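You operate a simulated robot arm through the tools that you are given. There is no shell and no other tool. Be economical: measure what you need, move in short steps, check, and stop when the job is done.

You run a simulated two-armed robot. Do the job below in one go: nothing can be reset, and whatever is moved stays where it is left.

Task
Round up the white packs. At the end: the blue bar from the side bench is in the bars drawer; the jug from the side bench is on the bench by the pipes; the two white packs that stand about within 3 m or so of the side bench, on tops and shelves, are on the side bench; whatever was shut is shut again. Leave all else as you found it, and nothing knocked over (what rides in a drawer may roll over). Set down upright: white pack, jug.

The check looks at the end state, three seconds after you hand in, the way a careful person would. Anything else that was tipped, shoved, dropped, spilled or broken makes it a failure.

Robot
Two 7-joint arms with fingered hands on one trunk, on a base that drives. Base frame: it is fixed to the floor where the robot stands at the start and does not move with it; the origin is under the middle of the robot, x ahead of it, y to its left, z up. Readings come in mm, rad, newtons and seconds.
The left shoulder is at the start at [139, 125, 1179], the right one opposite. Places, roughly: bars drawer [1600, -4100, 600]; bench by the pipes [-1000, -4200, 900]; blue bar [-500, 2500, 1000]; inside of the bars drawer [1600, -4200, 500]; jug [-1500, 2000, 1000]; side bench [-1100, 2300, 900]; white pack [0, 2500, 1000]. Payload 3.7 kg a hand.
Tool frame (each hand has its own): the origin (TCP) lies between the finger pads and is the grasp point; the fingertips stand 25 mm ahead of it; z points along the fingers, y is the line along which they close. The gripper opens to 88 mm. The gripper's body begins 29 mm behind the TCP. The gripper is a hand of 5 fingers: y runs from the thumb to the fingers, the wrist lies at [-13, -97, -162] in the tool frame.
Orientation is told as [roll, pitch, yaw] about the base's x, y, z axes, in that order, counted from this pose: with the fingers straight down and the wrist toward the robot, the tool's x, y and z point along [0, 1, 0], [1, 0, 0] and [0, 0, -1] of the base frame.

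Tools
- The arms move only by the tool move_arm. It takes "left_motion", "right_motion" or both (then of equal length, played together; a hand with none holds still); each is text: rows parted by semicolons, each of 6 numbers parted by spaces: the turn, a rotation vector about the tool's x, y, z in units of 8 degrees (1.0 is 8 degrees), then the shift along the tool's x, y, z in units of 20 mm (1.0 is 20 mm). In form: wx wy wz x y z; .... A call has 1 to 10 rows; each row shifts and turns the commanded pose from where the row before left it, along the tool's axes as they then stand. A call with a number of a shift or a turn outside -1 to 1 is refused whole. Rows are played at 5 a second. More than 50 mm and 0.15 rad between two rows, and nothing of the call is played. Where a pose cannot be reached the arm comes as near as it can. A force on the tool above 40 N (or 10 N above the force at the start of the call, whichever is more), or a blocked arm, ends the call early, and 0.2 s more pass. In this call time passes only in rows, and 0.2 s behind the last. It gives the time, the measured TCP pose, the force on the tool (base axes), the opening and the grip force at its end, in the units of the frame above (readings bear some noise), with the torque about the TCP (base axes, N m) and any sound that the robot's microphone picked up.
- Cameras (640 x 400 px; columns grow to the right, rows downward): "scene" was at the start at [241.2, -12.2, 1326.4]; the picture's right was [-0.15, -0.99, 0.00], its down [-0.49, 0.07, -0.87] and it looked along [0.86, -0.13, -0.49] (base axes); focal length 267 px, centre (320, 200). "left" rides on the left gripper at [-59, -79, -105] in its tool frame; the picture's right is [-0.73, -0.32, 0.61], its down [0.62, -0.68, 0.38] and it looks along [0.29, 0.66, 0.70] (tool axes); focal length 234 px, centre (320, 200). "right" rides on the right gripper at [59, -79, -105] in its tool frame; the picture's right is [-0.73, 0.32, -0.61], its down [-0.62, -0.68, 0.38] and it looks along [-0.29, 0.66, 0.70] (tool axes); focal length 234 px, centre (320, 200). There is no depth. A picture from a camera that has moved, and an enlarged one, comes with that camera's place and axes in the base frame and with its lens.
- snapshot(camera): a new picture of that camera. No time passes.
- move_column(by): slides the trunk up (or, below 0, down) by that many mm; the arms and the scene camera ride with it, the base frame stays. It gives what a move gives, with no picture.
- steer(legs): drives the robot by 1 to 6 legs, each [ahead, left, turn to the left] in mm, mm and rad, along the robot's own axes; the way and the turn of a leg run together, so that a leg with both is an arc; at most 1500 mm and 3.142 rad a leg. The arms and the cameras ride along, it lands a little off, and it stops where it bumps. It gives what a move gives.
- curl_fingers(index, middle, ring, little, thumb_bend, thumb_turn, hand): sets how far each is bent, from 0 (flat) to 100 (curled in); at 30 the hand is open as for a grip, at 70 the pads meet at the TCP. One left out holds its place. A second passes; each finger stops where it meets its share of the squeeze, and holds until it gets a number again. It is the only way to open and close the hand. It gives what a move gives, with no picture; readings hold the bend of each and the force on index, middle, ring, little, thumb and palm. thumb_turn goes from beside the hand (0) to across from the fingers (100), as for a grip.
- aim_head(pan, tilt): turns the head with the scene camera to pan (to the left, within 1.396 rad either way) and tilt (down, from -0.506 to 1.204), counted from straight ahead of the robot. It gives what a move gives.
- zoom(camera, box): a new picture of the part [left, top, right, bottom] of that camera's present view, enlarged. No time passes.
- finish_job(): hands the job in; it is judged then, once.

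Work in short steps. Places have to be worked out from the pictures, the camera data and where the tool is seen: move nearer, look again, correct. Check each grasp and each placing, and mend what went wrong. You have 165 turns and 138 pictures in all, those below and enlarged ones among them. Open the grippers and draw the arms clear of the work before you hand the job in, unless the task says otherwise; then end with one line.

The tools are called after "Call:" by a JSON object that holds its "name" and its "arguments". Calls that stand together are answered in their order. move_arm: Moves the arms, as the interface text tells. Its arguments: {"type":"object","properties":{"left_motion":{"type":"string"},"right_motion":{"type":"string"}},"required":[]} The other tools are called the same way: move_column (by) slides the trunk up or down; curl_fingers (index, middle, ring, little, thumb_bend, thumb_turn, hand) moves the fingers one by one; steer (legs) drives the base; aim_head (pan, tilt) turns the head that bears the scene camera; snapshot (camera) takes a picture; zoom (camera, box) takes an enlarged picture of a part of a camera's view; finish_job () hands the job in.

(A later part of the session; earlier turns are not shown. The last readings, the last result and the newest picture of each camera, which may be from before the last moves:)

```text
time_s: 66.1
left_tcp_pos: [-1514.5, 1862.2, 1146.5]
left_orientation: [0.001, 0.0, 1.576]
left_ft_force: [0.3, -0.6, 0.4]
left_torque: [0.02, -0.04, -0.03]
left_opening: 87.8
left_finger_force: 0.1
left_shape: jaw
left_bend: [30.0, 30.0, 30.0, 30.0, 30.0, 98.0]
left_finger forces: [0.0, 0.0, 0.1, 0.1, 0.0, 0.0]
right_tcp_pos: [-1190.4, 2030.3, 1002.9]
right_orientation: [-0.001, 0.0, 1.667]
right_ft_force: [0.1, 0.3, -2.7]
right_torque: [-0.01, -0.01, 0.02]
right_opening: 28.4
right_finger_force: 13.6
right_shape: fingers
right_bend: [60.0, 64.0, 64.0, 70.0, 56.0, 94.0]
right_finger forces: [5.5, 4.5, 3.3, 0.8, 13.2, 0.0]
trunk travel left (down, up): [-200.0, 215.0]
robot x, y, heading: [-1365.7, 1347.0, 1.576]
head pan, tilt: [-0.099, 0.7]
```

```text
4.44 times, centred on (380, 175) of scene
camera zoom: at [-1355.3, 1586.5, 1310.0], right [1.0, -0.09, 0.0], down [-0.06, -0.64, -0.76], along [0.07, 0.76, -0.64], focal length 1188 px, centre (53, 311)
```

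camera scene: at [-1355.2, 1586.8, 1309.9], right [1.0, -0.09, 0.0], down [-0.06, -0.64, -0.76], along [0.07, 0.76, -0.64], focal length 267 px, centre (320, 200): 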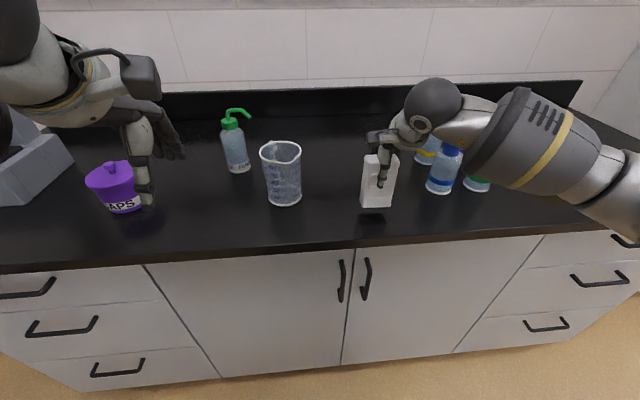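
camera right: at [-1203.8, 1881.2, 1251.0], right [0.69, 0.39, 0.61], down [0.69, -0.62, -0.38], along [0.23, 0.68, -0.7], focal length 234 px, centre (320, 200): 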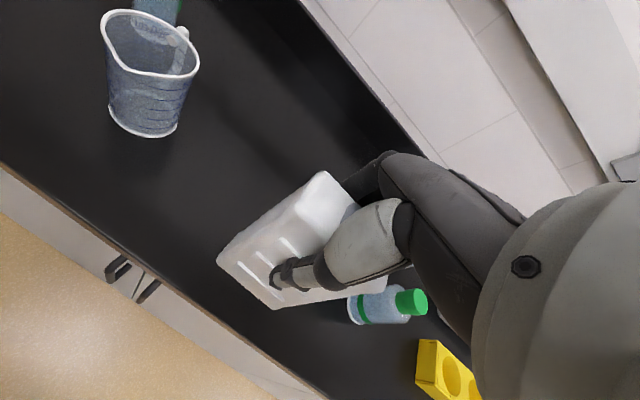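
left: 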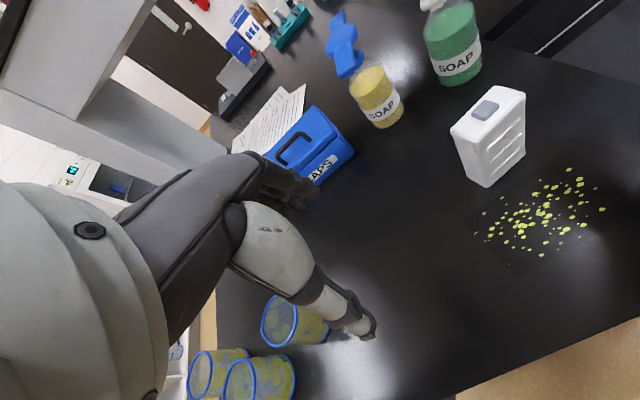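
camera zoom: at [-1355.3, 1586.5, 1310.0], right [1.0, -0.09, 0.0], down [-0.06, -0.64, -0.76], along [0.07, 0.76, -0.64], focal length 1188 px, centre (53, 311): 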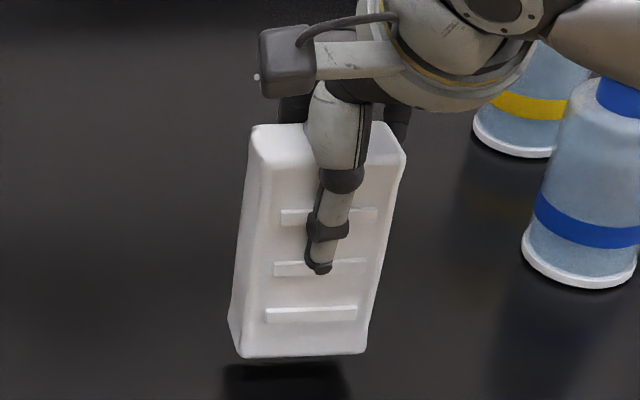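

A small gap remains (shadow below). I lower further in tiny steps.

Call:
{"name": "move_arm", "arguments": {"right_motion": "0 0 0 0 0 0.15;0 0 0 0 0 0.15;0 0 0 0 0 0.1"}}

Call:
{"name": "zoom", "arguments": {"camera": "scene", "box": [320, 130, 440, 220]}}

```text
time_s: 66.9
left_tcp_pos: [-1514.9, 1861.7, 1145.8]
left_orientation: [-0.001, 0.0, 1.577]
left_ft_force: [0.1, -0.5, 0.0]
left_torque: [0.04, -0.04, 0.0]
left_opening: 87.8
left_finger_force: 0.1
left_shape: jaw
left_bend: [30.0, 30.0, 30.0, 30.0, 30.0, 98.0]
left_finger forces: [0.0, 0.0, 0.0, 0.0, 0.0, 0.1]
right_tcp_pos: [-1189.7, 2030.7, 995.1]
right_orientation: [-0.002, 0.0, 1.666]
right_ft_force: [0.0, -0.1, -2.2]
right_torque: [0.01, 0.01, 0.01]
right_opening: 28.3
right_finger_force: 13.4
right_shape: fingers
right_bend: [60.0, 64.0, 64.0, 70.0, 56.0, 94.0]
right_finger forces: [5.4, 4.5, 3.3, 0.7, 13.2, 0.0]
trunk travel left (down, up): [-200.0, 215.0]
robot x, y, heading: [-1360.4, 1349.4, 1.577]
head pan, tilt: [-0.099, 0.7]
```

```text
4.44 times, centred on (380, 175) of scene
camera zoom: at [-1355.3, 1586.5, 1310.0], right [1.0, -0.09, 0.0], down [-0.06, -0.64, -0.76], along [0.07, 0.76, -0.64], focal length 1188 px, centre (53, 311)
```

zoom: 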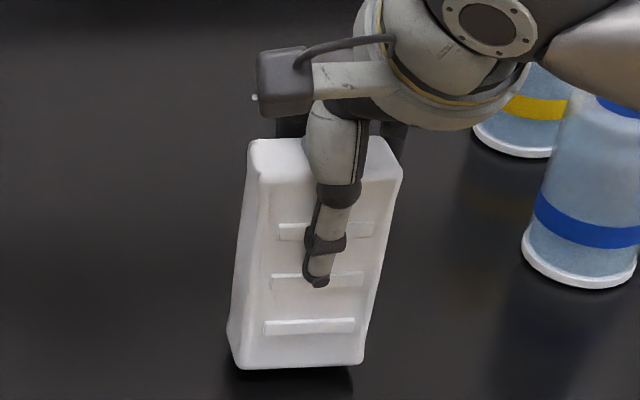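

Closer, still weight on the hand. I continue down.

Call:
{"name": "move_arm", "arguments": {"right_motion": "0 0 0 0 0 0.1;0 0 0 0 0 0.1;0 0 0 0 0 0.1"}}

Call:
{"name": "move_arm", "arguments": {"right_motion": "0 0 0 0 0 0.1"}}

Call:
{"name": "zoom", "arguments": {"camera": "scene", "box": [320, 130, 440, 220]}}

```text
time_s: 67.7
left_tcp_pos: [-1514.6, 1862.1, 1145.4]
left_orientation: [0.001, -0.002, 1.575]
left_ft_force: [-0.5, 0.3, -0.9]
left_torque: [-0.05, -0.02, 0.01]
left_opening: 87.5
left_finger_force: 0.1
left_shape: jaw
left_bend: [30.0, 30.0, 30.0, 30.0, 30.0, 98.0]
left_finger forces: [0.1, 0.1, 0.0, 0.1, 0.0, 0.1]
right_tcp_pos: [-1190.1, 2030.8, 989.8]
right_orientation: [0.001, 0.0, 1.665]
right_ft_force: [0.0, 0.8, -2.4]
right_torque: [0.0, 0.01, -0.01]
right_opening: 28.2
right_finger_force: 14.1
right_shape: fingers
right_bend: [60.0, 64.0, 64.0, 70.0, 56.0, 94.0]
right_finger forces: [5.5, 4.6, 3.3, 0.8, 13.2, 0.1]
trunk travel left (down, up): [-200.0, 215.0]
robot x, y, heading: [-1363.2, 1348.7, 1.577]
head pan, tilt: [-0.099, 0.7]
```

```text
time_s: 68.1
left_tcp_pos: [-1515.5, 1862.1, 1146.9]
left_orientation: [0.0, 0.0, 1.577]
left_ft_force: [0.7, 0.0, -0.7]
left_torque: [0.02, -0.01, 0.01]
left_opening: 87.8
left_finger_force: 0.0
left_shape: jaw
left_bend: [30.0, 30.0, 30.0, 30.0, 30.0, 98.0]
left_finger forces: [0.0, 0.1, 0.0, 0.0, 0.0, 0.0]
right_tcp_pos: [-1190.7, 2029.7, 987.9]
right_orientation: [0.001, -0.002, 1.667]
right_ft_force: [-1.1, 1.0, 1.1]
right_torque: [0.05, -0.02, 0.02]
right_opening: 28.4
right_finger_force: 14.1
right_shape: fingers
right_bend: [60.0, 64.0, 64.0, 70.0, 56.0, 94.0]
right_finger forces: [5.6, 4.6, 3.5, 0.8, 13.7, 0.0]
trunk travel left (down, up): [-200.0, 215.0]
robot x, y, heading: [-1362.9, 1346.9, 1.581]
head pan, tilt: [-0.099, 0.7]
```

```text
4.44 times, centred on (380, 175) of scene
camera zoom: at [-1355.5, 1586.1, 1310.2], right [1.0, -0.09, 0.0], down [-0.06, -0.64, -0.77], along [0.07, 0.76, -0.64], focal length 1188 px, centre (53, 311)
```

zoom: 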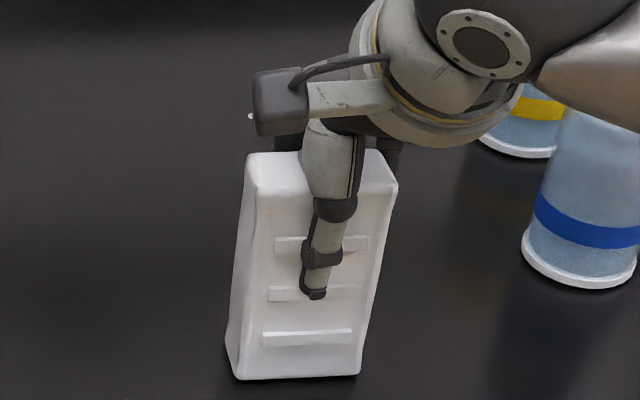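

Contact is felt at the same height as on the sink bench. I open the hand.

Call:
{"name": "curl_fingers", "arguments": {"hand": "right", "index": 30, "middle": 30, "ring": 30, "little": 30, "thumb_bend": 30}}

Call:
{"name": "move_arm", "arguments": {"right_motion": "0 0 0 0 0 -0.5;0 0 0 0 0 -0.8;0 0 0 0 0 -1;0 0 0 0 0 -1;0 0 0 0 0 -1;0 0 0 0 0 -1;0 0 0 0 0 -1;0 0 0 0 0 -1;0 0 0 0 0 -1;0 0 0 0 0 -1"}}

Call:
{"name": "snapshot", "arguments": {"camera": "scene"}}

```text
time_s: 69.1
left_tcp_pos: [-1515.3, 1863.5, 1145.9]
left_orientation: [0.001, 0.0, 1.577]
left_ft_force: [-0.2, -0.5, 0.3]
left_torque: [0.01, -0.01, 0.01]
left_opening: 87.6
left_finger_force: 0.1
left_shape: jaw
left_bend: [30.0, 30.0, 30.0, 30.0, 30.0, 98.0]
left_finger forces: [0.0, 0.0, 0.1, 0.0, 0.0, 0.0]
right_tcp_pos: [-1190.5, 2028.6, 987.9]
right_orientation: [-0.001, -0.001, 1.668]
right_ft_force: [0.3, 0.4, 0.3]
right_torque: [-0.01, -0.03, -0.02]
right_opening: 84.5
right_finger_force: 0.1
right_shape: fingers
right_bend: [30.0, 30.0, 30.0, 30.0, 30.0, 97.0]
right_finger forces: [0.0, 0.0, 0.1, 0.1, 0.0, 0.0]
trunk travel left (down, up): [-200.0, 215.0]
robot x, y, heading: [-1364.9, 1347.0, 1.576]
head pan, tilt: [-0.099, 0.7]
```

```text
time_s: 71.3
left_tcp_pos: [-1514.2, 1862.6, 1144.8]
left_orientation: [0.0, -0.001, 1.575]
left_ft_force: [-0.2, -0.3, 0.0]
left_torque: [0.0, 0.01, 0.0]
left_opening: 87.5
left_finger_force: 0.1
left_shape: jaw
left_bend: [30.0, 30.0, 30.0, 30.0, 30.0, 98.0]
left_finger forces: [0.0, 0.0, 0.1, 0.0, 0.0, 0.0]
right_tcp_pos: [-1189.6, 2030.3, 1173.3]
right_orientation: [-0.001, 0.0, 1.668]
right_ft_force: [0.5, -0.1, 0.5]
right_torque: [0.01, -0.01, 0.03]
right_opening: 84.7
right_finger_force: 0.1
right_shape: fingers
right_bend: [30.0, 30.0, 30.0, 30.0, 30.0, 97.0]
right_finger forces: [0.1, 0.0, 0.0, 0.0, 0.1, 0.0]
trunk travel left (down, up): [-200.0, 215.0]
robot x, y, heading: [-1361.2, 1346.9, 1.573]
head pan, tilt: [-0.099, 0.7]
```

```text
105 pictures are left
camera scene: at [-1355.6, 1586.0, 1310.1], right [1.0, -0.09, 0.0], down [-0.06, -0.64, -0.77], along [0.07, 0.76, -0.64], focal length 267 px, centre (320, 200)
```

scene: 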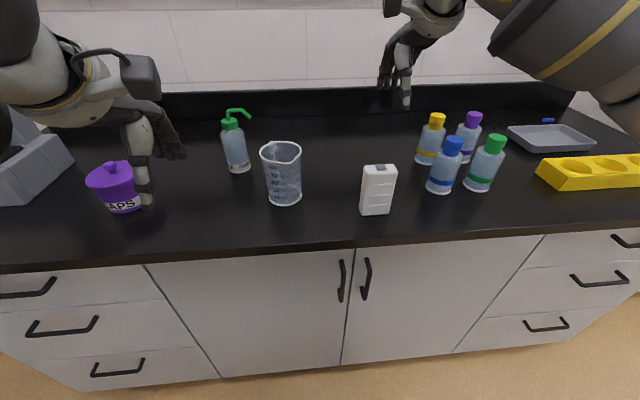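

First pack stands on the side bench. Now I back off and drive sideways to face the shelf.

Call:
{"name": "steer", "arguments": {"legs": [[-350, 0, 0], [0, -1450, 0]]}}

Call:
{"name": "aim_head", "arguments": {"pan": 0, "tilt": 0.35}}

Call:
{"name": "snapshot", "arguments": {"camera": "scene"}}

```text
time_s: 80.5
left_tcp_pos: [-57.1, 1525.8, 1145.4]
left_orientation: [0.002, 0.001, 1.584]
left_ft_force: [-0.1, -1.0, 0.0]
left_torque: [0.03, -0.03, -0.04]
left_opening: 87.7
left_finger_force: 0.0
left_shape: jaw
left_bend: [30.0, 30.0, 30.0, 30.0, 30.0, 98.0]
left_finger forces: [0.0, 0.1, 0.1, 0.0, 0.0, 0.0]
right_tcp_pos: [266.7, 1696.6, 1174.5]
right_orientation: [0.001, 0.0, 1.673]
right_ft_force: [0.2, -0.5, 0.0]
right_torque: [-0.01, 0.0, 0.01]
right_opening: 84.2
right_finger_force: 0.0
right_shape: fingers
right_bend: [30.0, 30.0, 30.0, 30.0, 30.0, 97.0]
right_finger forces: [0.0, 0.1, 0.0, 0.0, 0.0, 0.0]
trunk travel left (down, up): [-200.0, 215.0]
robot x, y, heading: [95.6, 1009.1, 1.583]
head pan, tilt: [-0.099, 0.7]
```

```text
time_s: 81.3
left_tcp_pos: [-57.3, 1525.7, 1146.3]
left_orientation: [0.0, -0.001, 1.583]
left_ft_force: [0.4, -0.3, -0.2]
left_torque: [-0.03, 0.0, 0.02]
left_opening: 87.8
left_finger_force: 0.0
left_shape: jaw
left_bend: [30.0, 30.0, 30.0, 30.0, 30.0, 98.0]
left_finger forces: [0.1, 0.0, 0.0, 0.0, 0.0, 0.0]
right_tcp_pos: [266.9, 1696.3, 1174.6]
right_orientation: [0.0, -0.001, 1.673]
right_ft_force: [0.7, 0.6, 0.6]
right_torque: [0.01, -0.01, 0.01]
right_opening: 84.1
right_finger_force: 0.0
right_shape: fingers
right_bend: [30.0, 30.0, 30.0, 30.0, 30.0, 97.0]
right_finger forces: [0.1, 0.1, 0.0, 0.0, 0.1, 0.1]
trunk travel left (down, up): [-200.0, 215.0]
robot x, y, heading: [99.0, 1010.4, 1.582]
head pan, tilt: [0.0, 0.351]
```

```text
104 pictures are left
camera scene: at [95.5, 1259.0, 1341.3], right [1.0, 0.01, 0.0], down [0.0, -0.34, -0.94], along [-0.01, 0.94, -0.34], focal length 267 px, centre (320, 200)
```

scene: 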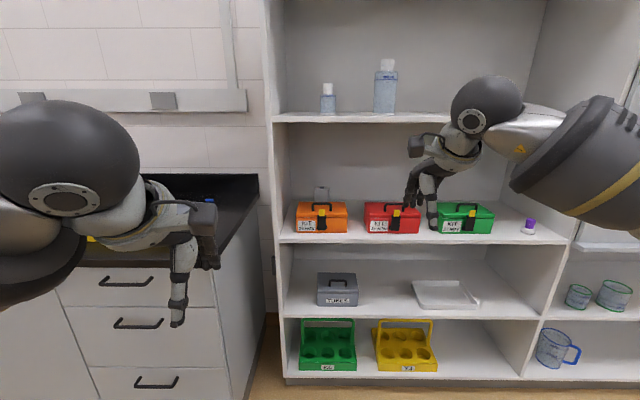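

Call:
{"name": "zoom", "arguments": {"camera": "scene", "box": [260, 160, 420, 260]}}

```text
4.00 times, centred on (340, 210) of scene
camera zoom: at [95.5, 1259.0, 1341.3], right [1.0, 0.01, 0.0], down [0.0, -0.34, -0.94], along [-0.01, 0.94, -0.34], focal length 1069 px, centre (240, 160)
```

zoom: 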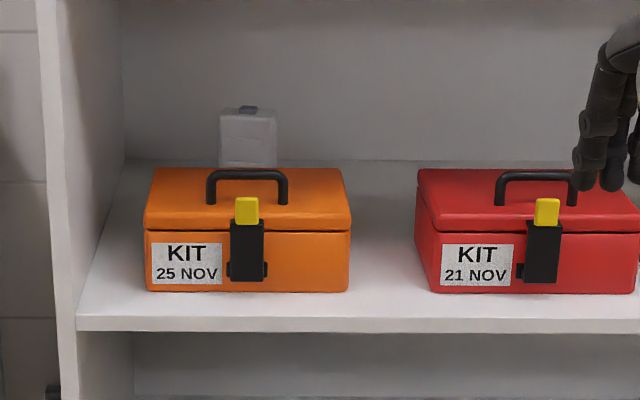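

I raise the trunk to see over the kit and triangulate.

Call:
{"name": "move_column", "arguments": {"by": 210}}

Call:
{"name": "aim_head", "arguments": {"pan": 0, "tilt": 0.5}}

Call:
{"name": "zoom", "arguments": {"camera": "scene", "box": [240, 150, 400, 250]}}

```text
time_s: 83.5
left_tcp_pos: [-58.2, 1526.2, 1356.7]
left_orientation: [0.001, -0.001, 1.583]
left_ft_force: [0.2, -0.3, -0.7]
left_torque: [0.0, -0.01, 0.03]
left_opening: 87.6
left_finger_force: 0.0
left_shape: jaw
left_bend: [30.0, 30.0, 30.0, 30.0, 30.0, 98.0]
left_finger forces: [0.0, 0.0, 0.0, 0.1, 0.0, 0.0]
right_tcp_pos: [265.8, 1695.7, 1383.4]
right_orientation: [-0.001, 0.0, 1.675]
right_ft_force: [0.0, 0.4, 0.0]
right_torque: [0.0, 0.01, 0.0]
right_opening: 84.4
right_finger_force: 0.1
right_shape: fingers
right_bend: [30.0, 30.0, 30.0, 30.0, 30.0, 97.0]
right_finger forces: [0.0, 0.1, 0.1, 0.0, 0.0, 0.0]
trunk travel left (down, up): [-410.0, 5.0]
robot x, y, heading: [96.3, 1014.5, 1.586]
head pan, tilt: [0.0, 0.351]
```

```text
time_s: 84.2
left_tcp_pos: [-56.7, 1525.0, 1356.1]
left_orientation: [-0.001, -0.001, 1.583]
left_ft_force: [-0.2, -0.3, -0.6]
left_torque: [0.01, -0.01, 0.0]
left_opening: 87.8
left_finger_force: 0.1
left_shape: jaw
left_bend: [30.0, 30.0, 30.0, 30.0, 30.0, 98.0]
left_finger forces: [0.0, 0.1, 0.0, 0.0, 0.0, 0.0]
right_tcp_pos: [266.2, 1695.5, 1383.6]
right_orientation: [0.0, 0.0, 1.673]
right_ft_force: [-0.3, 0.0, -0.4]
right_torque: [-0.01, 0.03, -0.05]
right_opening: 84.8
right_finger_force: 0.0
right_shape: fingers
right_bend: [30.0, 30.0, 30.0, 30.0, 30.0, 97.0]
right_finger forces: [0.1, 0.0, 0.0, 0.0, 0.1, 0.0]
trunk travel left (down, up): [-410.0, 5.0]
robot x, y, heading: [97.3, 1010.8, 1.578]
head pan, tilt: [0.0, 0.499]
```

```text
4.00 times, centred on (320, 200) of scene
camera zoom: at [96.9, 1147.2, 1543.1], right [1.0, 0.01, 0.0], down [0.01, -0.48, -0.88], along [-0.01, 0.88, -0.48], focal length 1069 px, centre (320, 200)
```

zoom: 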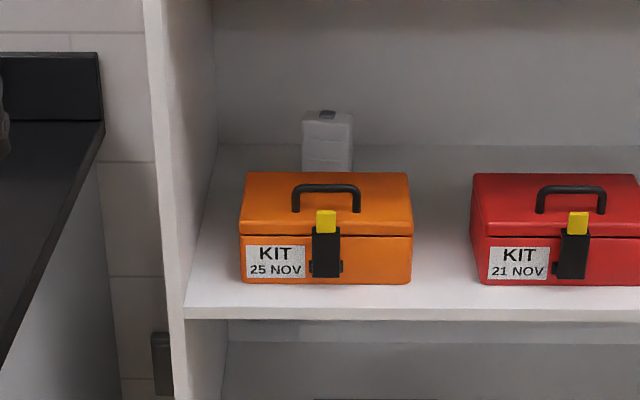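

Estimates: kit lid top ≈946, back edge y≈2314; pack centre ≈(97,2408), top ≈978, shelf ≈860, shelf above ≈1275. I retract the right arm and lower the trunk before driving in for a left-hand grasp.

Call:
{"name": "move_arm", "arguments": {"right_motion": "0 0 0 0 -0.85 0;0 0 0 0 -0.85 0;0 0 0 0 -0.85 0;0 0 0 0 -0.85 0;0 0 0 0 -0.85 0;0 0 0 0 -0.85 0;0 0 0 0 -0.85 0;0 0 0 0 -0.85 0;0 0 0 0 -0.85 0;0 0 0 0 -0.85 0"}}

Call:
{"name": "move_column", "arguments": {"by": -310}}

Call:
{"name": "steer", "arguments": {"legs": [[0, -153, 0], [570, 0, 0]]}}

Call:
{"name": "aim_head", "arguments": {"pan": 0.25, "tilt": 0.4}}

Call:
{"name": "snapshot", "arguments": {"camera": "scene"}}

Call:
{"name": "snapshot", "arguments": {"camera": "left"}}

```text
time_s: 86.4
left_tcp_pos: [-57.2, 1526.0, 1356.6]
left_orientation: [0.001, 0.0, 1.582]
left_ft_force: [0.2, -0.2, 0.8]
left_torque: [-0.02, -0.02, -0.01]
left_opening: 87.6
left_finger_force: 0.1
left_shape: jaw
left_bend: [30.0, 30.0, 30.0, 30.0, 30.0, 98.0]
left_finger forces: [0.0, 0.0, 0.1, 0.0, 0.0, 0.0]
right_tcp_pos: [283.7, 1526.8, 1383.4]
right_orientation: [0.0, 0.0, 1.674]
right_ft_force: [0.0, 0.9, -0.6]
right_torque: [0.01, -0.02, 0.02]
right_opening: 84.6
right_finger_force: 0.0
right_shape: fingers
right_bend: [30.0, 30.0, 30.0, 30.0, 30.0, 97.0]
right_finger forces: [0.0, 0.1, 0.1, 0.0, 0.0, 0.0]
trunk travel left (down, up): [-410.0, 5.0]
robot x, y, heading: [96.4, 1012.8, 1.585]
head pan, tilt: [0.0, 0.499]
```

```text
time_s: 89.5
left_tcp_pos: [-57.4, 1544.5, 1013.7]
left_orientation: [0.0, 0.099, 1.582]
left_ft_force: [0.1, 0.0, 0.3]
left_torque: [-0.01, 0.01, 0.01]
left_opening: 87.7
left_finger_force: 0.0
left_shape: jaw
left_bend: [30.0, 30.0, 30.0, 30.0, 30.0, 98.0]
left_finger forces: [0.0, 0.0, 0.0, 0.0, 0.1, 0.0]
right_tcp_pos: [283.9, 1532.3, 1067.3]
right_orientation: [0.002, 0.024, 1.673]
right_ft_force: [0.0, 1.0, -0.6]
right_torque: [0.02, -0.02, 0.01]
right_opening: 84.3
right_finger_force: 0.0
right_shape: fingers
right_bend: [30.0, 30.0, 30.0, 30.0, 30.0, 97.0]
right_finger forces: [0.1, 0.1, 0.1, 0.1, 0.0, 0.1]
trunk travel left (down, up): [-100.0, 315.0]
robot x, y, heading: [95.3, 1015.5, 1.587]
head pan, tilt: [0.0, 0.499]
```

```text
time_s: 93.8
left_tcp_pos: [87.4, 2118.4, 1012.8]
left_orientation: [0.0, 0.101, 1.584]
left_ft_force: [0.1, -0.4, 0.3]
left_torque: [-0.02, 0.0, 0.04]
left_opening: 87.7
left_finger_force: 0.2
left_shape: jaw
left_bend: [30.0, 30.0, 30.0, 30.0, 30.0, 98.0]
left_finger forces: [0.0, 0.0, 0.0, 0.0, 0.0, 0.0]
right_tcp_pos: [429.3, 2107.3, 1066.1]
right_orientation: [0.004, 0.026, 1.675]
right_ft_force: [0.2, -0.5, 0.2]
right_torque: [0.0, 0.03, 0.03]
right_opening: 84.8
right_finger_force: 0.0
right_shape: fingers
right_bend: [30.0, 30.0, 30.0, 30.0, 30.0, 97.0]
right_finger forces: [0.1, 0.0, 0.0, 0.1, 0.1, 0.1]
trunk travel left (down, up): [-100.0, 315.0]
robot x, y, heading: [242.4, 1588.8, 1.583]
head pan, tilt: [0.0, 0.499]
```

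```text
time_s: 94.5
left_tcp_pos: [87.2, 2119.7, 1012.7]
left_orientation: [0.0, 0.102, 1.584]
left_ft_force: [-0.4, -0.1, -0.5]
left_torque: [-0.02, 0.01, 0.05]
left_opening: 87.9
left_finger_force: 0.1
left_shape: jaw
left_bend: [30.0, 30.0, 30.0, 30.0, 30.0, 98.0]
left_finger forces: [0.0, 0.0, 0.0, 0.0, 0.1, 0.0]
right_tcp_pos: [429.1, 2106.6, 1066.3]
right_orientation: [0.004, 0.026, 1.675]
right_ft_force: [-0.6, 0.0, -0.2]
right_torque: [0.01, 0.01, 0.02]
right_opening: 84.6
right_finger_force: 0.1
right_shape: fingers
right_bend: [30.0, 30.0, 30.0, 30.0, 30.0, 97.0]
right_finger forces: [0.0, 0.0, 0.0, 0.1, 0.0, 0.0]
trunk travel left (down, up): [-100.0, 315.0]
robot x, y, heading: [243.5, 1590.6, 1.582]
head pan, tilt: [0.25, 0.4]
```

```text
101 pictures are left
camera scene: at [216.6, 1936.9, 1221.6], right [0.97, 0.26, 0.0], down [0.1, -0.38, -0.92], along [-0.24, 0.89, -0.39], focal length 267 px, centre (320, 200)
```

scene: 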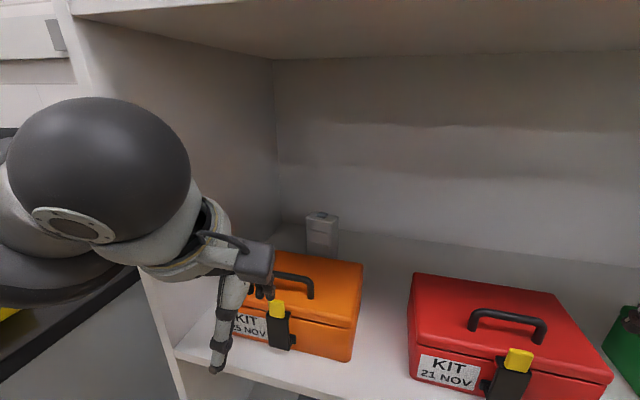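

```text
100 pictures are left
camera left: at [146.7, 2052.1, 1124.0], right [0.73, -0.37, -0.57], down [-0.61, -0.73, -0.31], along [-0.3, 0.58, -0.76], focal length 234 px, centre (320, 200)
```

left: 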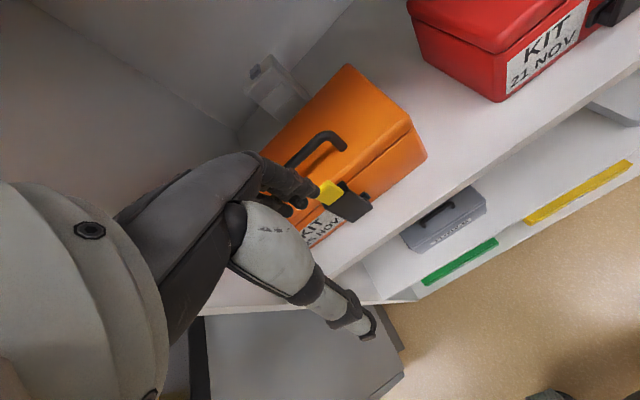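

I zoom on the pack in both views for a fresh triangulation.

Call:
{"name": "zoom", "arguments": {"camera": "scene", "box": [200, 190, 380, 390]}}

Call:
{"name": "zoom", "arguments": {"camera": "left", "box": [210, 30, 450, 210]}}

```text
2.00 times, centred on (290, 290) of scene
camera zoom: at [216.6, 1936.9, 1221.6], right [0.97, 0.26, 0.0], down [0.1, -0.38, -0.92], along [-0.24, 0.89, -0.39], focal length 534 px, centre (380, 20)
```

zoom: 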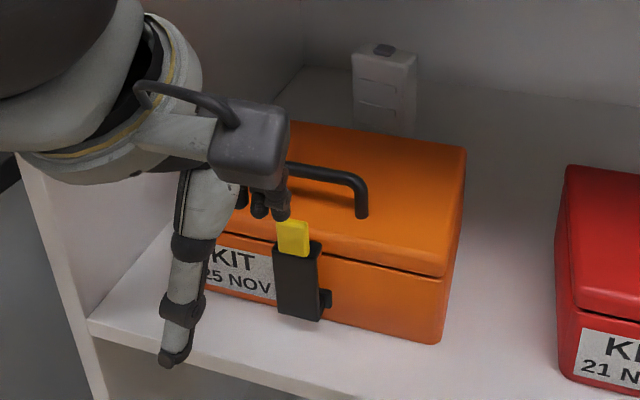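

```text
2.22 times, centred on (330, 120) of left
camera zoom: at [146.7, 2052.1, 1124.0], right [0.73, -0.37, -0.57], down [-0.61, -0.73, -0.31], along [-0.3, 0.58, -0.76], focal length 520 px, centre (298, 378)
```

zoom: 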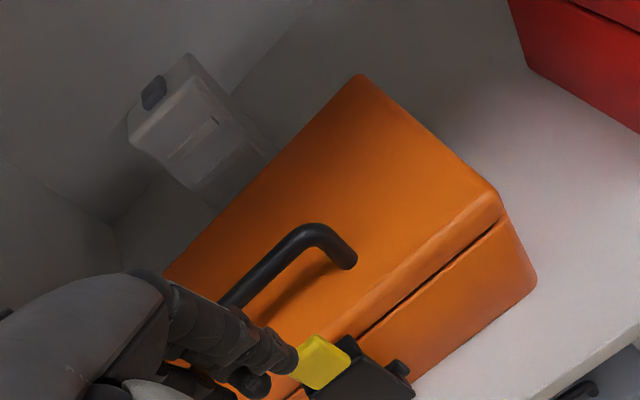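

Cap at ≈(88,2429,974); pack yawed ≈-0.18. I level the left hand and move forward over the kit, then check.

Call:
{"name": "move_arm", "arguments": {"left_motion": "-0.73 0 0 0 0 -0.2;0 0 0 0 0.9 0;0 0 0 0 0.9 0;0 0 0 0 0.9 0;0 0 0 0 0.9 0;0 0 0 0 0.9 0;0 0 0 0 0.9 0;0 0 0 0 0.9 0;0 0 0 0 0.9 0;0 0 0 0 0.9 0"}}

Call:
{"name": "snapshot", "arguments": {"camera": "scene"}}

Call:
{"name": "snapshot", "arguments": {"camera": "left"}}

```text
time_s: 96.9
left_tcp_pos: [77.3, 2270.5, 1036.0]
left_orientation: [0.009, -0.027, 1.596]
left_ft_force: [0.0, -0.6, 0.0]
left_torque: [0.03, 0.03, -0.02]
left_opening: 87.6
left_finger_force: 0.0
left_shape: jaw
left_bend: [30.0, 30.0, 30.0, 30.0, 30.0, 98.0]
left_finger forces: [0.1, 0.1, 0.1, 0.0, 0.0, 0.0]
left hand out of reach, approached as far as the arm can: row 1
right_tcp_pos: [423.5, 2086.9, 1074.6]
right_orientation: [0.002, 0.007, 1.688]
right_ft_force: [-0.4, 0.0, 0.3]
right_torque: [0.01, -0.03, 0.0]
right_opening: 84.8
right_finger_force: 0.2
right_shape: fingers
right_bend: [30.0, 30.0, 30.0, 30.0, 30.0, 97.0]
right_finger forces: [0.0, 0.1, 0.0, 0.0, 0.0, 0.0]
trunk travel left (down, up): [-100.0, 315.0]
robot x, y, heading: [242.4, 1581.5, 1.596]
head pan, tilt: [0.25, 0.4]
stopped in row 10 (left hand): the arm was blocked; the commanded pose is now the measured one
```

```text
97 pictures are left
camera scene: at [213.6, 1912.2, 1228.3], right [0.96, 0.27, 0.0], down [0.1, -0.36, -0.93], along [-0.25, 0.89, -0.37], focal length 267 px, centre (320, 200)
```

scene: 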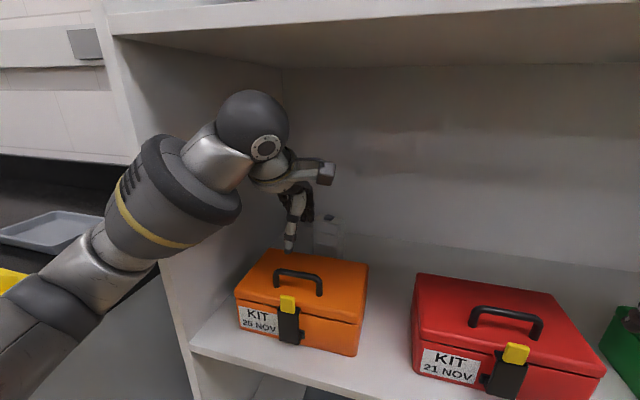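

```text
96 pictures are left
camera left: at [139.1, 2190.3, 1138.4], right [0.73, -0.29, -0.62], down [-0.61, -0.69, -0.4], along [-0.31, 0.67, -0.68], focal length 234 px, centre (320, 200)
```

left: 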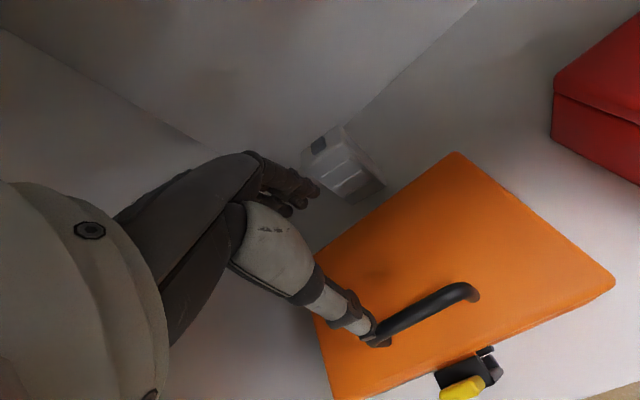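

The left forearm struck the shelf's side panel. I draw it straight back out; I'll use the right arm, whose elbow is on the open side.

Call:
{"name": "move_arm", "arguments": {"left_motion": "0 0 0 0 -0.5 0;0 0 0 0 -0.9 0;0 0 0 0 -0.9 0;0 0 0 0 -0.9 0;0 0 0 0 -0.9 0;0 0 0 0 -0.9 0;0 0 0 0 -0.9 0;0 0 0 0 -0.9 0;0 0 0 0 -0.9 0"}}

Call:
{"name": "snapshot", "arguments": {"camera": "scene"}}

```text
time_s: 98.9
left_tcp_pos: [84.4, 2134.9, 1021.5]
left_orientation: [0.005, -0.001, 1.589]
left_ft_force: [-0.4, 0.4, 0.0]
left_torque: [-0.01, 0.0, 0.03]
left_opening: 87.7
left_finger_force: 0.1
left_shape: jaw
left_bend: [30.0, 30.0, 30.0, 30.0, 30.0, 98.0]
left_finger forces: [0.0, 0.1, 0.0, 0.0, 0.1, 0.0]
right_tcp_pos: [425.4, 2104.1, 1065.2]
right_orientation: [0.002, 0.025, 1.683]
right_ft_force: [0.5, -0.8, 0.8]
right_torque: [-0.01, 0.01, 0.01]
right_opening: 84.5
right_finger_force: 0.0
right_shape: fingers
right_bend: [30.0, 30.0, 30.0, 30.0, 30.0, 97.0]
right_finger forces: [0.0, 0.0, 0.1, 0.0, 0.0, 0.0]
trunk travel left (down, up): [-100.0, 315.0]
robot x, y, heading: [244.9, 1584.1, 1.592]
head pan, tilt: [0.25, 0.4]
```

```text
95 pictures are left
camera scene: at [214.2, 1933.6, 1221.8], right [0.96, 0.27, 0.0], down [0.1, -0.37, -0.92], along [-0.25, 0.89, -0.39], focal length 267 px, centre (320, 200)
```

scene: 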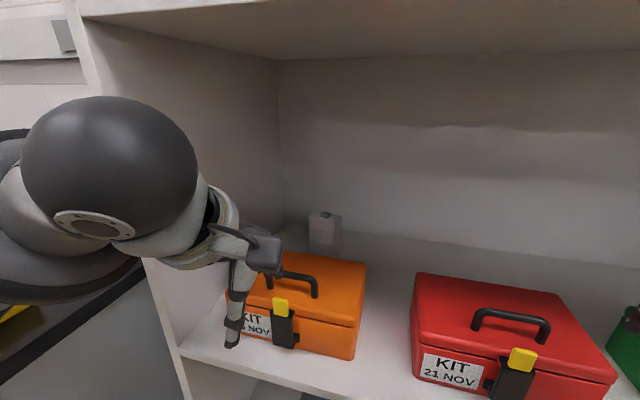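

Nothing moved. I back off and shift left so the right arm lines up with the pack.

Call:
{"name": "steer", "arguments": {"legs": [[-250, 0, 0], [0, 225, -0.02]]}}

Call:
{"name": "move_arm", "arguments": {"right_motion": "0 0 0.7 0.6 0 0.4;0 0 0.7 0.6 0 0.4;0 0 0.7 0.6 0 0.4;0 0 0 0.6 0 0.4;0 0 0 0.6 0 0.4;0 0 0 0.6 0 0.2;0 0 0 0.6 0.2 0;0 0 0 0.6 0.2 0;0 0 0 0.6 0.2 0"}}

Call:
{"name": "aim_head", "arguments": {"pan": -0.1, "tilt": 0.35}}

Call:
{"name": "snapshot", "arguments": {"camera": "scene"}}

```text
time_s: 102.1
left_tcp_pos: [-121.0, 1885.1, 1021.6]
left_orientation: [0.005, -0.003, 1.569]
left_ft_force: [-0.5, 0.6, -0.1]
left_torque: [-0.01, -0.03, -0.01]
left_opening: 87.7
left_finger_force: 0.0
left_shape: jaw
left_bend: [30.0, 30.0, 30.0, 30.0, 30.0, 98.0]
left_finger forces: [0.0, 0.1, 0.0, 0.1, 0.0, 0.0]
right_tcp_pos: [218.7, 1847.8, 1065.5]
right_orientation: [0.001, 0.026, 1.66]
right_ft_force: [0.0, 0.0, -0.2]
right_torque: [-0.01, -0.03, 0.01]
right_opening: 84.5
right_finger_force: 0.1
right_shape: fingers
right_bend: [30.0, 30.0, 30.0, 30.0, 30.0, 97.0]
right_finger forces: [0.1, 0.1, 0.1, 0.0, 0.1, 0.1]
trunk travel left (down, up): [-100.0, 315.0]
robot x, y, heading: [29.4, 1332.3, 1.57]
head pan, tilt: [0.25, 0.4]
```

```text
time_s: 104.1
left_tcp_pos: [-120.8, 1885.0, 1022.2]
left_orientation: [0.004, -0.001, 1.568]
left_ft_force: [-0.4, -0.3, 0.4]
left_torque: [0.01, 0.01, -0.01]
left_opening: 87.7
left_finger_force: 0.1
left_shape: jaw
left_bend: [30.0, 30.0, 30.0, 30.0, 30.0, 98.0]
left_finger forces: [0.0, 0.0, 0.0, 0.0, 0.0, 0.0]
right_tcp_pos: [114.9, 1882.7, 1028.2]
right_orientation: [-0.005, 0.027, 1.365]
right_ft_force: [0.3, 0.0, 0.0]
right_torque: [0.0, 0.02, -0.01]
right_opening: 84.1
right_finger_force: 0.0
right_shape: fingers
right_bend: [30.0, 30.0, 30.0, 30.0, 30.0, 97.0]
right_finger forces: [0.0, 0.0, 0.1, 0.0, 0.1, 0.0]
right hand out of reach, approached as far as the arm can: row 1, 2
trunk travel left (down, up): [-100.0, 315.0]
robot x, y, heading: [30.1, 1329.4, 1.567]
head pan, tilt: [0.25, 0.4]
```

```text
time_s: 104.9
left_tcp_pos: [-119.9, 1884.3, 1020.4]
left_orientation: [0.006, -0.002, 1.567]
left_ft_force: [-0.2, 0.1, -0.5]
left_torque: [0.02, 0.01, 0.01]
left_opening: 87.5
left_finger_force: 0.0
left_shape: jaw
left_bend: [30.0, 30.0, 30.0, 30.0, 30.0, 98.0]
left_finger forces: [0.0, 0.1, 0.0, 0.0, 0.0, 0.0]
right_tcp_pos: [116.1, 1882.0, 1028.7]
right_orientation: [-0.006, 0.027, 1.366]
right_ft_force: [0.0, 0.6, 0.1]
right_torque: [0.01, 0.01, -0.02]
right_opening: 84.4
right_finger_force: 0.0
right_shape: fingers
right_bend: [30.0, 30.0, 30.0, 30.0, 30.0, 97.0]
right_finger forces: [0.0, 0.1, 0.1, 0.1, 0.0, 0.0]
trunk travel left (down, up): [-100.0, 315.0]
robot x, y, heading: [26.5, 1333.1, 1.568]
head pan, tilt: [-0.099, 0.351]
```

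```text
94 pictures are left
camera scene: at [36.6, 1684.0, 1226.2], right [0.99, -0.1, 0.0], down [-0.03, -0.34, -0.94], along [0.09, 0.93, -0.34], focal length 267 px, centre (320, 200)
```

scene: 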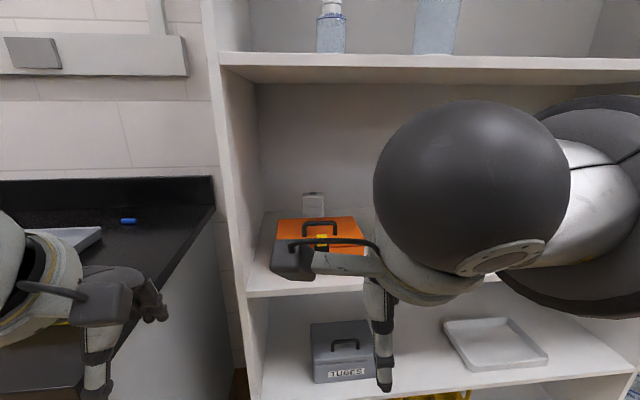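

I shift the left hand aside and up so it clears the shelf's panel, then drive forward.

Call:
{"name": "move_arm", "arguments": {"left_motion": "0 0 0 0.8 0 -0.6;0 0 0 0.8 0 -0.6;0 0 0 0.8 0 -0.6;0 0 0 0.8 0 -0.6;0 0 0 0.8 -0.2 -0.6;0 0 0 0.8 -0.2 -0.6;0 0 0 0.8 -0.2 -0.6;0 0 0 0.8 -0.2 -0.6"}}

Call:
{"name": "steer", "arguments": {"legs": [[225, 0, 0]]}}

Call:
{"name": "snapshot", "arguments": {"camera": "scene"}}

Call:
{"name": "snapshot", "arguments": {"camera": "right"}}

```text
time_s: 106.7
left_tcp_pos: [-248.7, 1869.3, 1118.4]
left_orientation: [0.006, -0.003, 1.568]
left_ft_force: [0.0, 0.1, 0.2]
left_torque: [-0.01, 0.01, 0.01]
left_opening: 87.4
left_finger_force: 0.0
left_shape: jaw
left_bend: [30.0, 30.0, 30.0, 30.0, 30.0, 98.0]
left_finger forces: [0.0, 0.1, 0.1, 0.0, 0.1, 0.1]
right_tcp_pos: [116.4, 1882.4, 1030.0]
right_orientation: [-0.006, 0.023, 1.366]
right_ft_force: [0.0, 0.5, 0.1]
right_torque: [-0.01, 0.0, -0.04]
right_opening: 84.6
right_finger_force: 0.0
right_shape: fingers
right_bend: [30.0, 30.0, 30.0, 30.0, 30.0, 97.0]
right_finger forces: [0.0, 0.0, 0.0, 0.1, 0.0, 0.0]
trunk travel left (down, up): [-100.0, 315.0]
robot x, y, heading: [28.6, 1328.5, 1.572]
head pan, tilt: [-0.099, 0.351]
```

```text
time_s: 108.4
left_tcp_pos: [-245.7, 2094.7, 1118.3]
left_orientation: [0.007, -0.001, 1.565]
left_ft_force: [0.1, 0.1, -0.1]
left_torque: [0.01, -0.01, 0.0]
left_opening: 87.6
left_finger_force: 0.1
left_shape: jaw
left_bend: [30.0, 30.0, 30.0, 30.0, 30.0, 98.0]
left_finger forces: [0.0, 0.0, 0.1, 0.1, 0.0, 0.1]
right_tcp_pos: [117.1, 2106.3, 1027.7]
right_orientation: [-0.005, 0.025, 1.365]
right_ft_force: [0.1, 0.2, 0.0]
right_torque: [-0.02, 0.0, 0.02]
right_opening: 84.3
right_finger_force: 0.1
right_shape: fingers
right_bend: [30.0, 30.0, 30.0, 30.0, 30.0, 97.0]
right_finger forces: [0.1, 0.0, 0.1, 0.0, 0.1, 0.0]
trunk travel left (down, up): [-100.0, 315.0]
robot x, y, heading: [25.0, 1551.7, 1.567]
head pan, tilt: [-0.099, 0.351]
```

```text
93 pictures are left
camera scene: at [37.9, 1908.9, 1226.1], right [0.99, -0.1, 0.0], down [-0.04, -0.34, -0.94], along [0.1, 0.93, -0.34], focal length 267 px, centre (320, 200)
```

scene: 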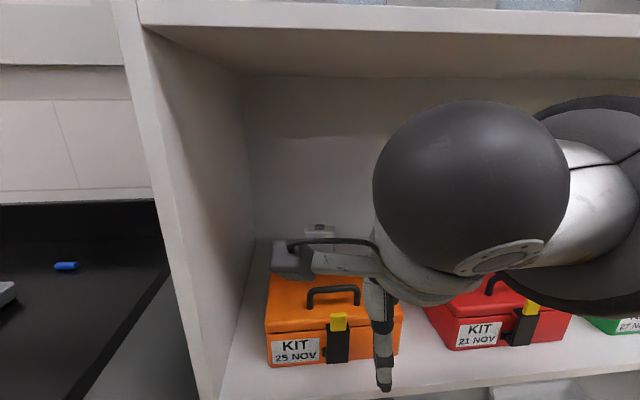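

```text
92 pictures are left
camera right: at [44.2, 2044.8, 1133.3], right [0.78, 0.18, 0.6], down [0.47, -0.8, -0.36], along [0.42, 0.57, -0.71], focal length 234 px, centre (320, 200)
```

right: 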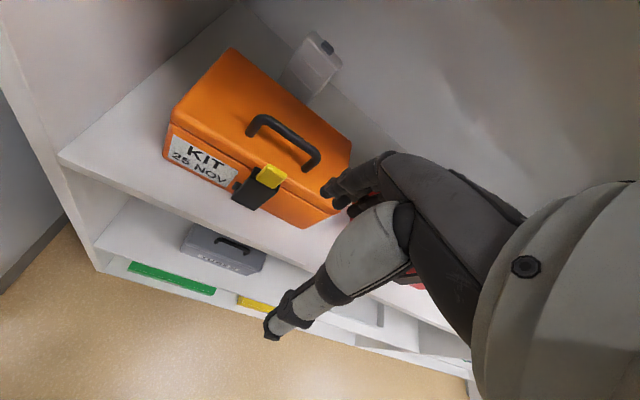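

Cap re-triangulated at ≈(92,2425). I lower slightly and reach in halfway with the right hand.

Call:
{"name": "move_arm", "arguments": {"right_motion": "0 0 0 0.2 0.6 0.5;0 0 0 0.28 0.95 0;0 0 0 0.28 0.95 0;0 0 0 0.28 0.95 0;0 0 0 0.28 0.95 0;0 0 0 0.28 0.95 0;0 0 0 0.28 0.95 0;0 0 0 0.28 0.95 0;0 0 0 0.28 0.95 0"}}

Call:
{"name": "snapshot", "arguments": {"camera": "scene"}}

Call:
{"name": "snapshot", "arguments": {"camera": "right"}}

```text
time_s: 110.4
left_tcp_pos: [-246.7, 2095.4, 1117.9]
left_orientation: [0.005, -0.001, 1.564]
left_ft_force: [-0.4, -1.1, 0.5]
left_torque: [-0.03, -0.05, 0.01]
left_opening: 87.7
left_finger_force: 0.0
left_shape: jaw
left_bend: [30.0, 30.0, 30.0, 30.0, 30.0, 98.0]
left_finger forces: [0.0, 0.0, 0.0, 0.0, 0.0, 0.1]
right_tcp_pos: [101.4, 2277.7, 1012.9]
right_orientation: [-0.005, 0.026, 1.365]
right_ft_force: [0.0, -0.3, 0.1]
right_torque: [0.01, 0.01, -0.01]
right_opening: 84.3
right_finger_force: 0.0
right_shape: fingers
right_bend: [30.0, 30.0, 30.0, 30.0, 30.0, 97.0]
right_finger forces: [0.0, 0.0, 0.1, 0.1, 0.1, 0.1]
trunk travel left (down, up): [-100.0, 315.0]
robot x, y, heading: [23.4, 1553.1, 1.568]
head pan, tilt: [-0.099, 0.351]
```

```text
91 pictures are left
camera scene: at [37.7, 1908.6, 1226.1], right [0.99, -0.1, 0.0], down [-0.04, -0.34, -0.94], along [0.1, 0.93, -0.34], focal length 267 px, centre (320, 200)
```

scene: 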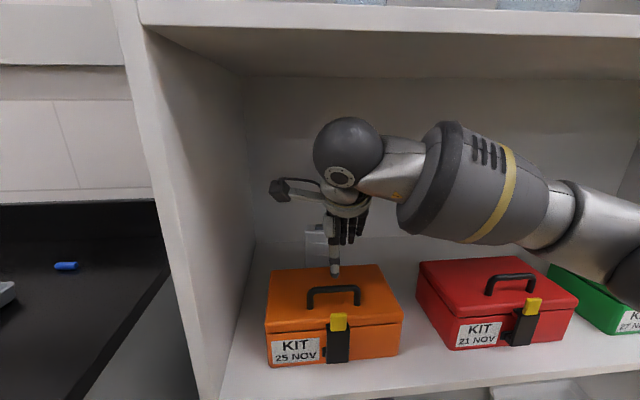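

```text
90 pictures are left
camera right: at [30.0, 2214.9, 1118.5], right [0.78, 0.18, 0.6], down [0.47, -0.8, -0.36], along [0.42, 0.57, -0.71], focal length 234 px, centre (320, 200)
```

right: 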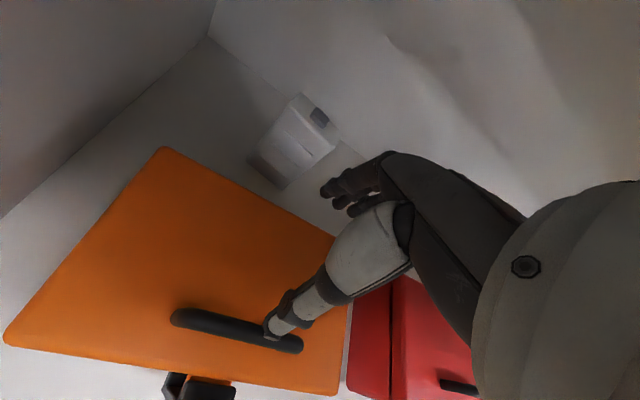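

Good clearance. I continue to above the pack.

Call:
{"name": "move_arm", "arguments": {"right_motion": "0 0 0 0.28 0.9 -0.4;0 0 0 0.28 0.99 0;0 0 0 0.28 0.99 0;0 0 0 0.28 0.99 0;0 0 0 0.28 0.99 0;0 0 0 0.28 0.99 0;0 0 0 0.28 0.99 0"}}

Call:
{"name": "snapshot", "arguments": {"camera": "scene"}}

Call:
{"name": "snapshot", "arguments": {"camera": "right"}}

```text
time_s: 112.0
left_tcp_pos: [-245.5, 2095.2, 1119.1]
left_orientation: [0.006, -0.002, 1.566]
left_ft_force: [-0.2, 0.0, 0.0]
left_torque: [-0.01, -0.01, -0.02]
left_opening: 87.8
left_finger_force: 0.0
left_shape: jaw
left_bend: [30.0, 30.0, 30.0, 30.0, 30.0, 98.0]
left_finger forces: [0.1, 0.1, 0.2, 0.0, 0.1, 0.0]
right_tcp_pos: [91.9, 2418.4, 1019.8]
right_orientation: [-0.007, 0.027, 1.365]
right_ft_force: [0.8, -0.5, 0.4]
right_torque: [0.04, 0.03, 0.03]
right_opening: 84.1
right_finger_force: 0.1
right_shape: fingers
right_bend: [30.0, 30.0, 30.0, 30.0, 30.0, 97.0]
right_finger forces: [0.1, 0.0, 0.0, 0.0, 0.0, 0.0]
trunk travel left (down, up): [-100.0, 315.0]
robot x, y, heading: [27.6, 1553.8, 1.562]
head pan, tilt: [-0.099, 0.351]
```

```text
89 pictures are left
camera scene: at [37.6, 1908.6, 1226.1], right [0.99, -0.1, 0.0], down [-0.04, -0.34, -0.94], along [0.1, 0.93, -0.34], focal length 267 px, centre (320, 200)
```

scene: 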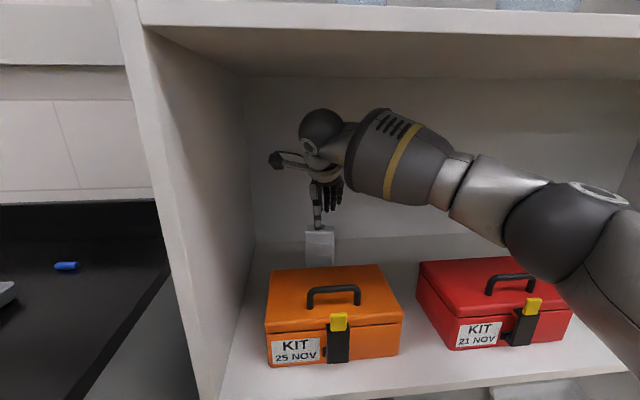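

```text
88 pictures are left
camera right: at [18.8, 2357.1, 1123.6], right [0.78, 0.18, 0.6], down [0.47, -0.8, -0.36], along [0.42, 0.57, -0.71], focal length 234 px, centre (320, 200)
```

right: 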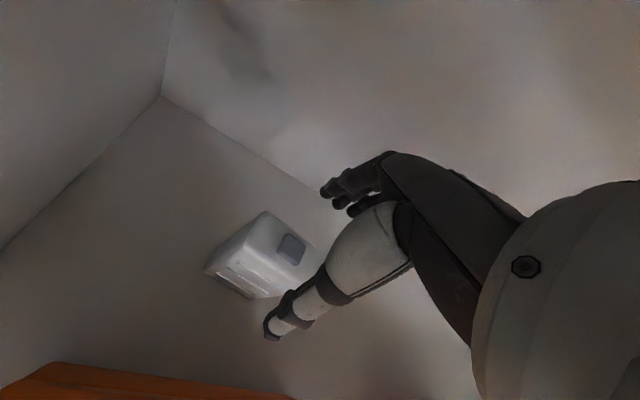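

Aligned: cap at (91,2424), TCP (92,2418). I nudge 5 mm and descend in two steps.

Call:
{"name": "move_arm", "arguments": {"right_motion": "0 0 0 0.05 0.25 0;0 0 0 0 0 0.7;0 0 0 0 0 0.7;0 0 0 0 0 0.7"}}

Call:
{"name": "snapshot", "arguments": {"camera": "right"}}

```text
time_s: 113.0
left_tcp_pos: [-246.4, 2094.6, 1117.6]
left_orientation: [0.006, -0.002, 1.566]
left_ft_force: [0.5, 0.4, 0.7]
left_torque: [-0.02, 0.0, -0.04]
left_opening: 87.6
left_finger_force: 0.0
left_shape: jaw
left_bend: [30.0, 30.0, 30.0, 30.0, 30.0, 98.0]
left_finger forces: [0.1, 0.1, 0.0, 0.0, 0.0, 0.1]
right_tcp_pos: [90.9, 2422.6, 974.9]
right_orientation: [-0.004, 0.026, 1.366]
right_ft_force: [-0.9, 0.5, 0.1]
right_torque: [0.01, -0.03, -0.01]
right_opening: 84.5
right_finger_force: 0.1
right_shape: fingers
right_bend: [30.0, 30.0, 30.0, 30.0, 30.0, 97.0]
right_finger forces: [0.0, 0.0, 0.0, 0.1, 0.0, 0.1]
trunk travel left (down, up): [-100.0, 315.0]
robot x, y, heading: [29.9, 1555.1, 1.568]
head pan, tilt: [-0.099, 0.351]
```

```text
87 pictures are left
camera right: at [19.4, 2360.9, 1080.3], right [0.78, 0.18, 0.6], down [0.47, -0.8, -0.36], along [0.42, 0.56, -0.71], focal length 234 px, centre (320, 200)
```

right: 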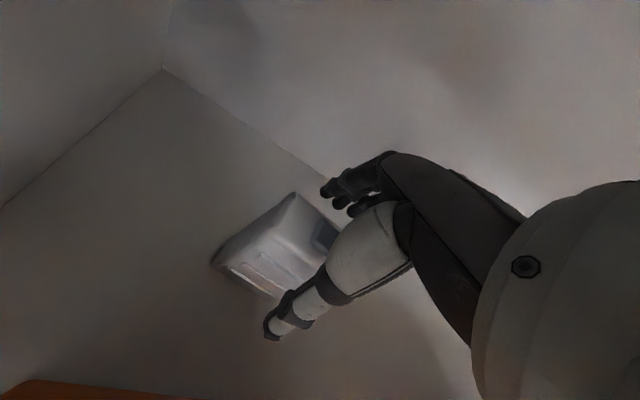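

Between thumb and fingers. Down another 28 mm and close.

Call:
{"name": "move_arm", "arguments": {"right_motion": "0 0 0 0 0 0.7;0 0 0 0 0 0.7"}}

Call:
{"name": "curl_fingers", "arguments": {"hand": "right", "index": 70, "middle": 70, "ring": 70, "little": 70, "thumb_bend": 70}}

Call:
{"name": "snapshot", "arguments": {"camera": "right"}}

```text
time_s: 113.6
left_tcp_pos: [-246.2, 2094.6, 1118.0]
left_orientation: [0.005, -0.002, 1.566]
left_ft_force: [-0.3, -0.3, -0.3]
left_torque: [0.03, 0.03, 0.04]
left_opening: 87.7
left_finger_force: 0.1
left_shape: jaw
left_bend: [30.0, 30.0, 30.0, 30.0, 30.0, 98.0]
left_finger forces: [0.0, 0.0, 0.1, 0.0, 0.1, 0.0]
right_tcp_pos: [92.4, 2421.1, 947.3]
right_orientation: [-0.006, 0.026, 1.364]
right_ft_force: [-0.4, -0.8, -0.2]
right_torque: [-0.02, -0.03, 0.01]
right_opening: 84.6
right_finger_force: 0.0
right_shape: fingers
right_bend: [30.0, 30.0, 30.0, 30.0, 30.0, 97.0]
right_finger forces: [0.1, 0.1, 0.1, 0.1, 0.0, 0.1]
trunk travel left (down, up): [-100.0, 315.0]
robot x, y, heading: [24.5, 1556.0, 1.565]
head pan, tilt: [-0.099, 0.351]
```

```text
time_s: 114.6
left_tcp_pos: [-246.2, 2094.0, 1120.7]
left_orientation: [0.004, -0.002, 1.565]
left_ft_force: [-0.4, -0.7, -0.4]
left_torque: [-0.02, -0.01, 0.01]
left_opening: 87.9
left_finger_force: 0.1
left_shape: jaw
left_bend: [30.0, 30.0, 30.0, 30.0, 30.0, 98.0]
left_finger forces: [0.0, 0.0, 0.1, 0.0, 0.0, 0.1]
right_tcp_pos: [91.9, 2423.0, 949.0]
right_orientation: [-0.006, 0.027, 1.365]
right_ft_force: [0.2, 0.7, 0.3]
right_torque: [0.07, -0.08, 0.05]
right_opening: 29.1
right_finger_force: 15.5
right_shape: fingers
right_bend: [59.0, 63.0, 63.0, 69.0, 56.0, 95.0]
right_finger forces: [6.2, 5.4, 3.9, 0.5, 15.1, 0.0]
trunk travel left (down, up): [-100.0, 315.0]
robot x, y, heading: [23.0, 1556.0, 1.568]
head pan, tilt: [-0.099, 0.351]
```

```text
86 pictures are left
camera right: at [19.6, 2360.0, 1053.5], right [0.78, 0.18, 0.6], down [0.47, -0.8, -0.36], along [0.42, 0.57, -0.71], focal length 234 px, centre (320, 200)
```

right: 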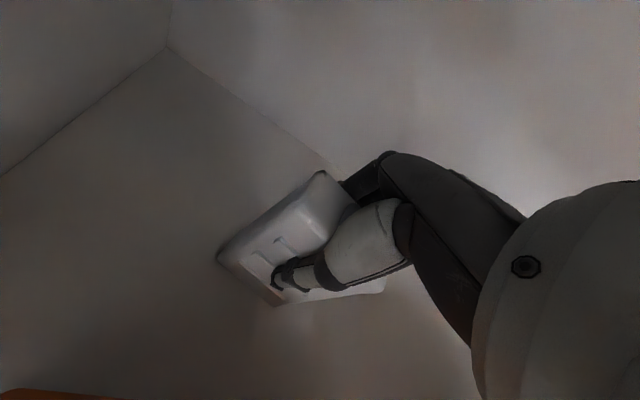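

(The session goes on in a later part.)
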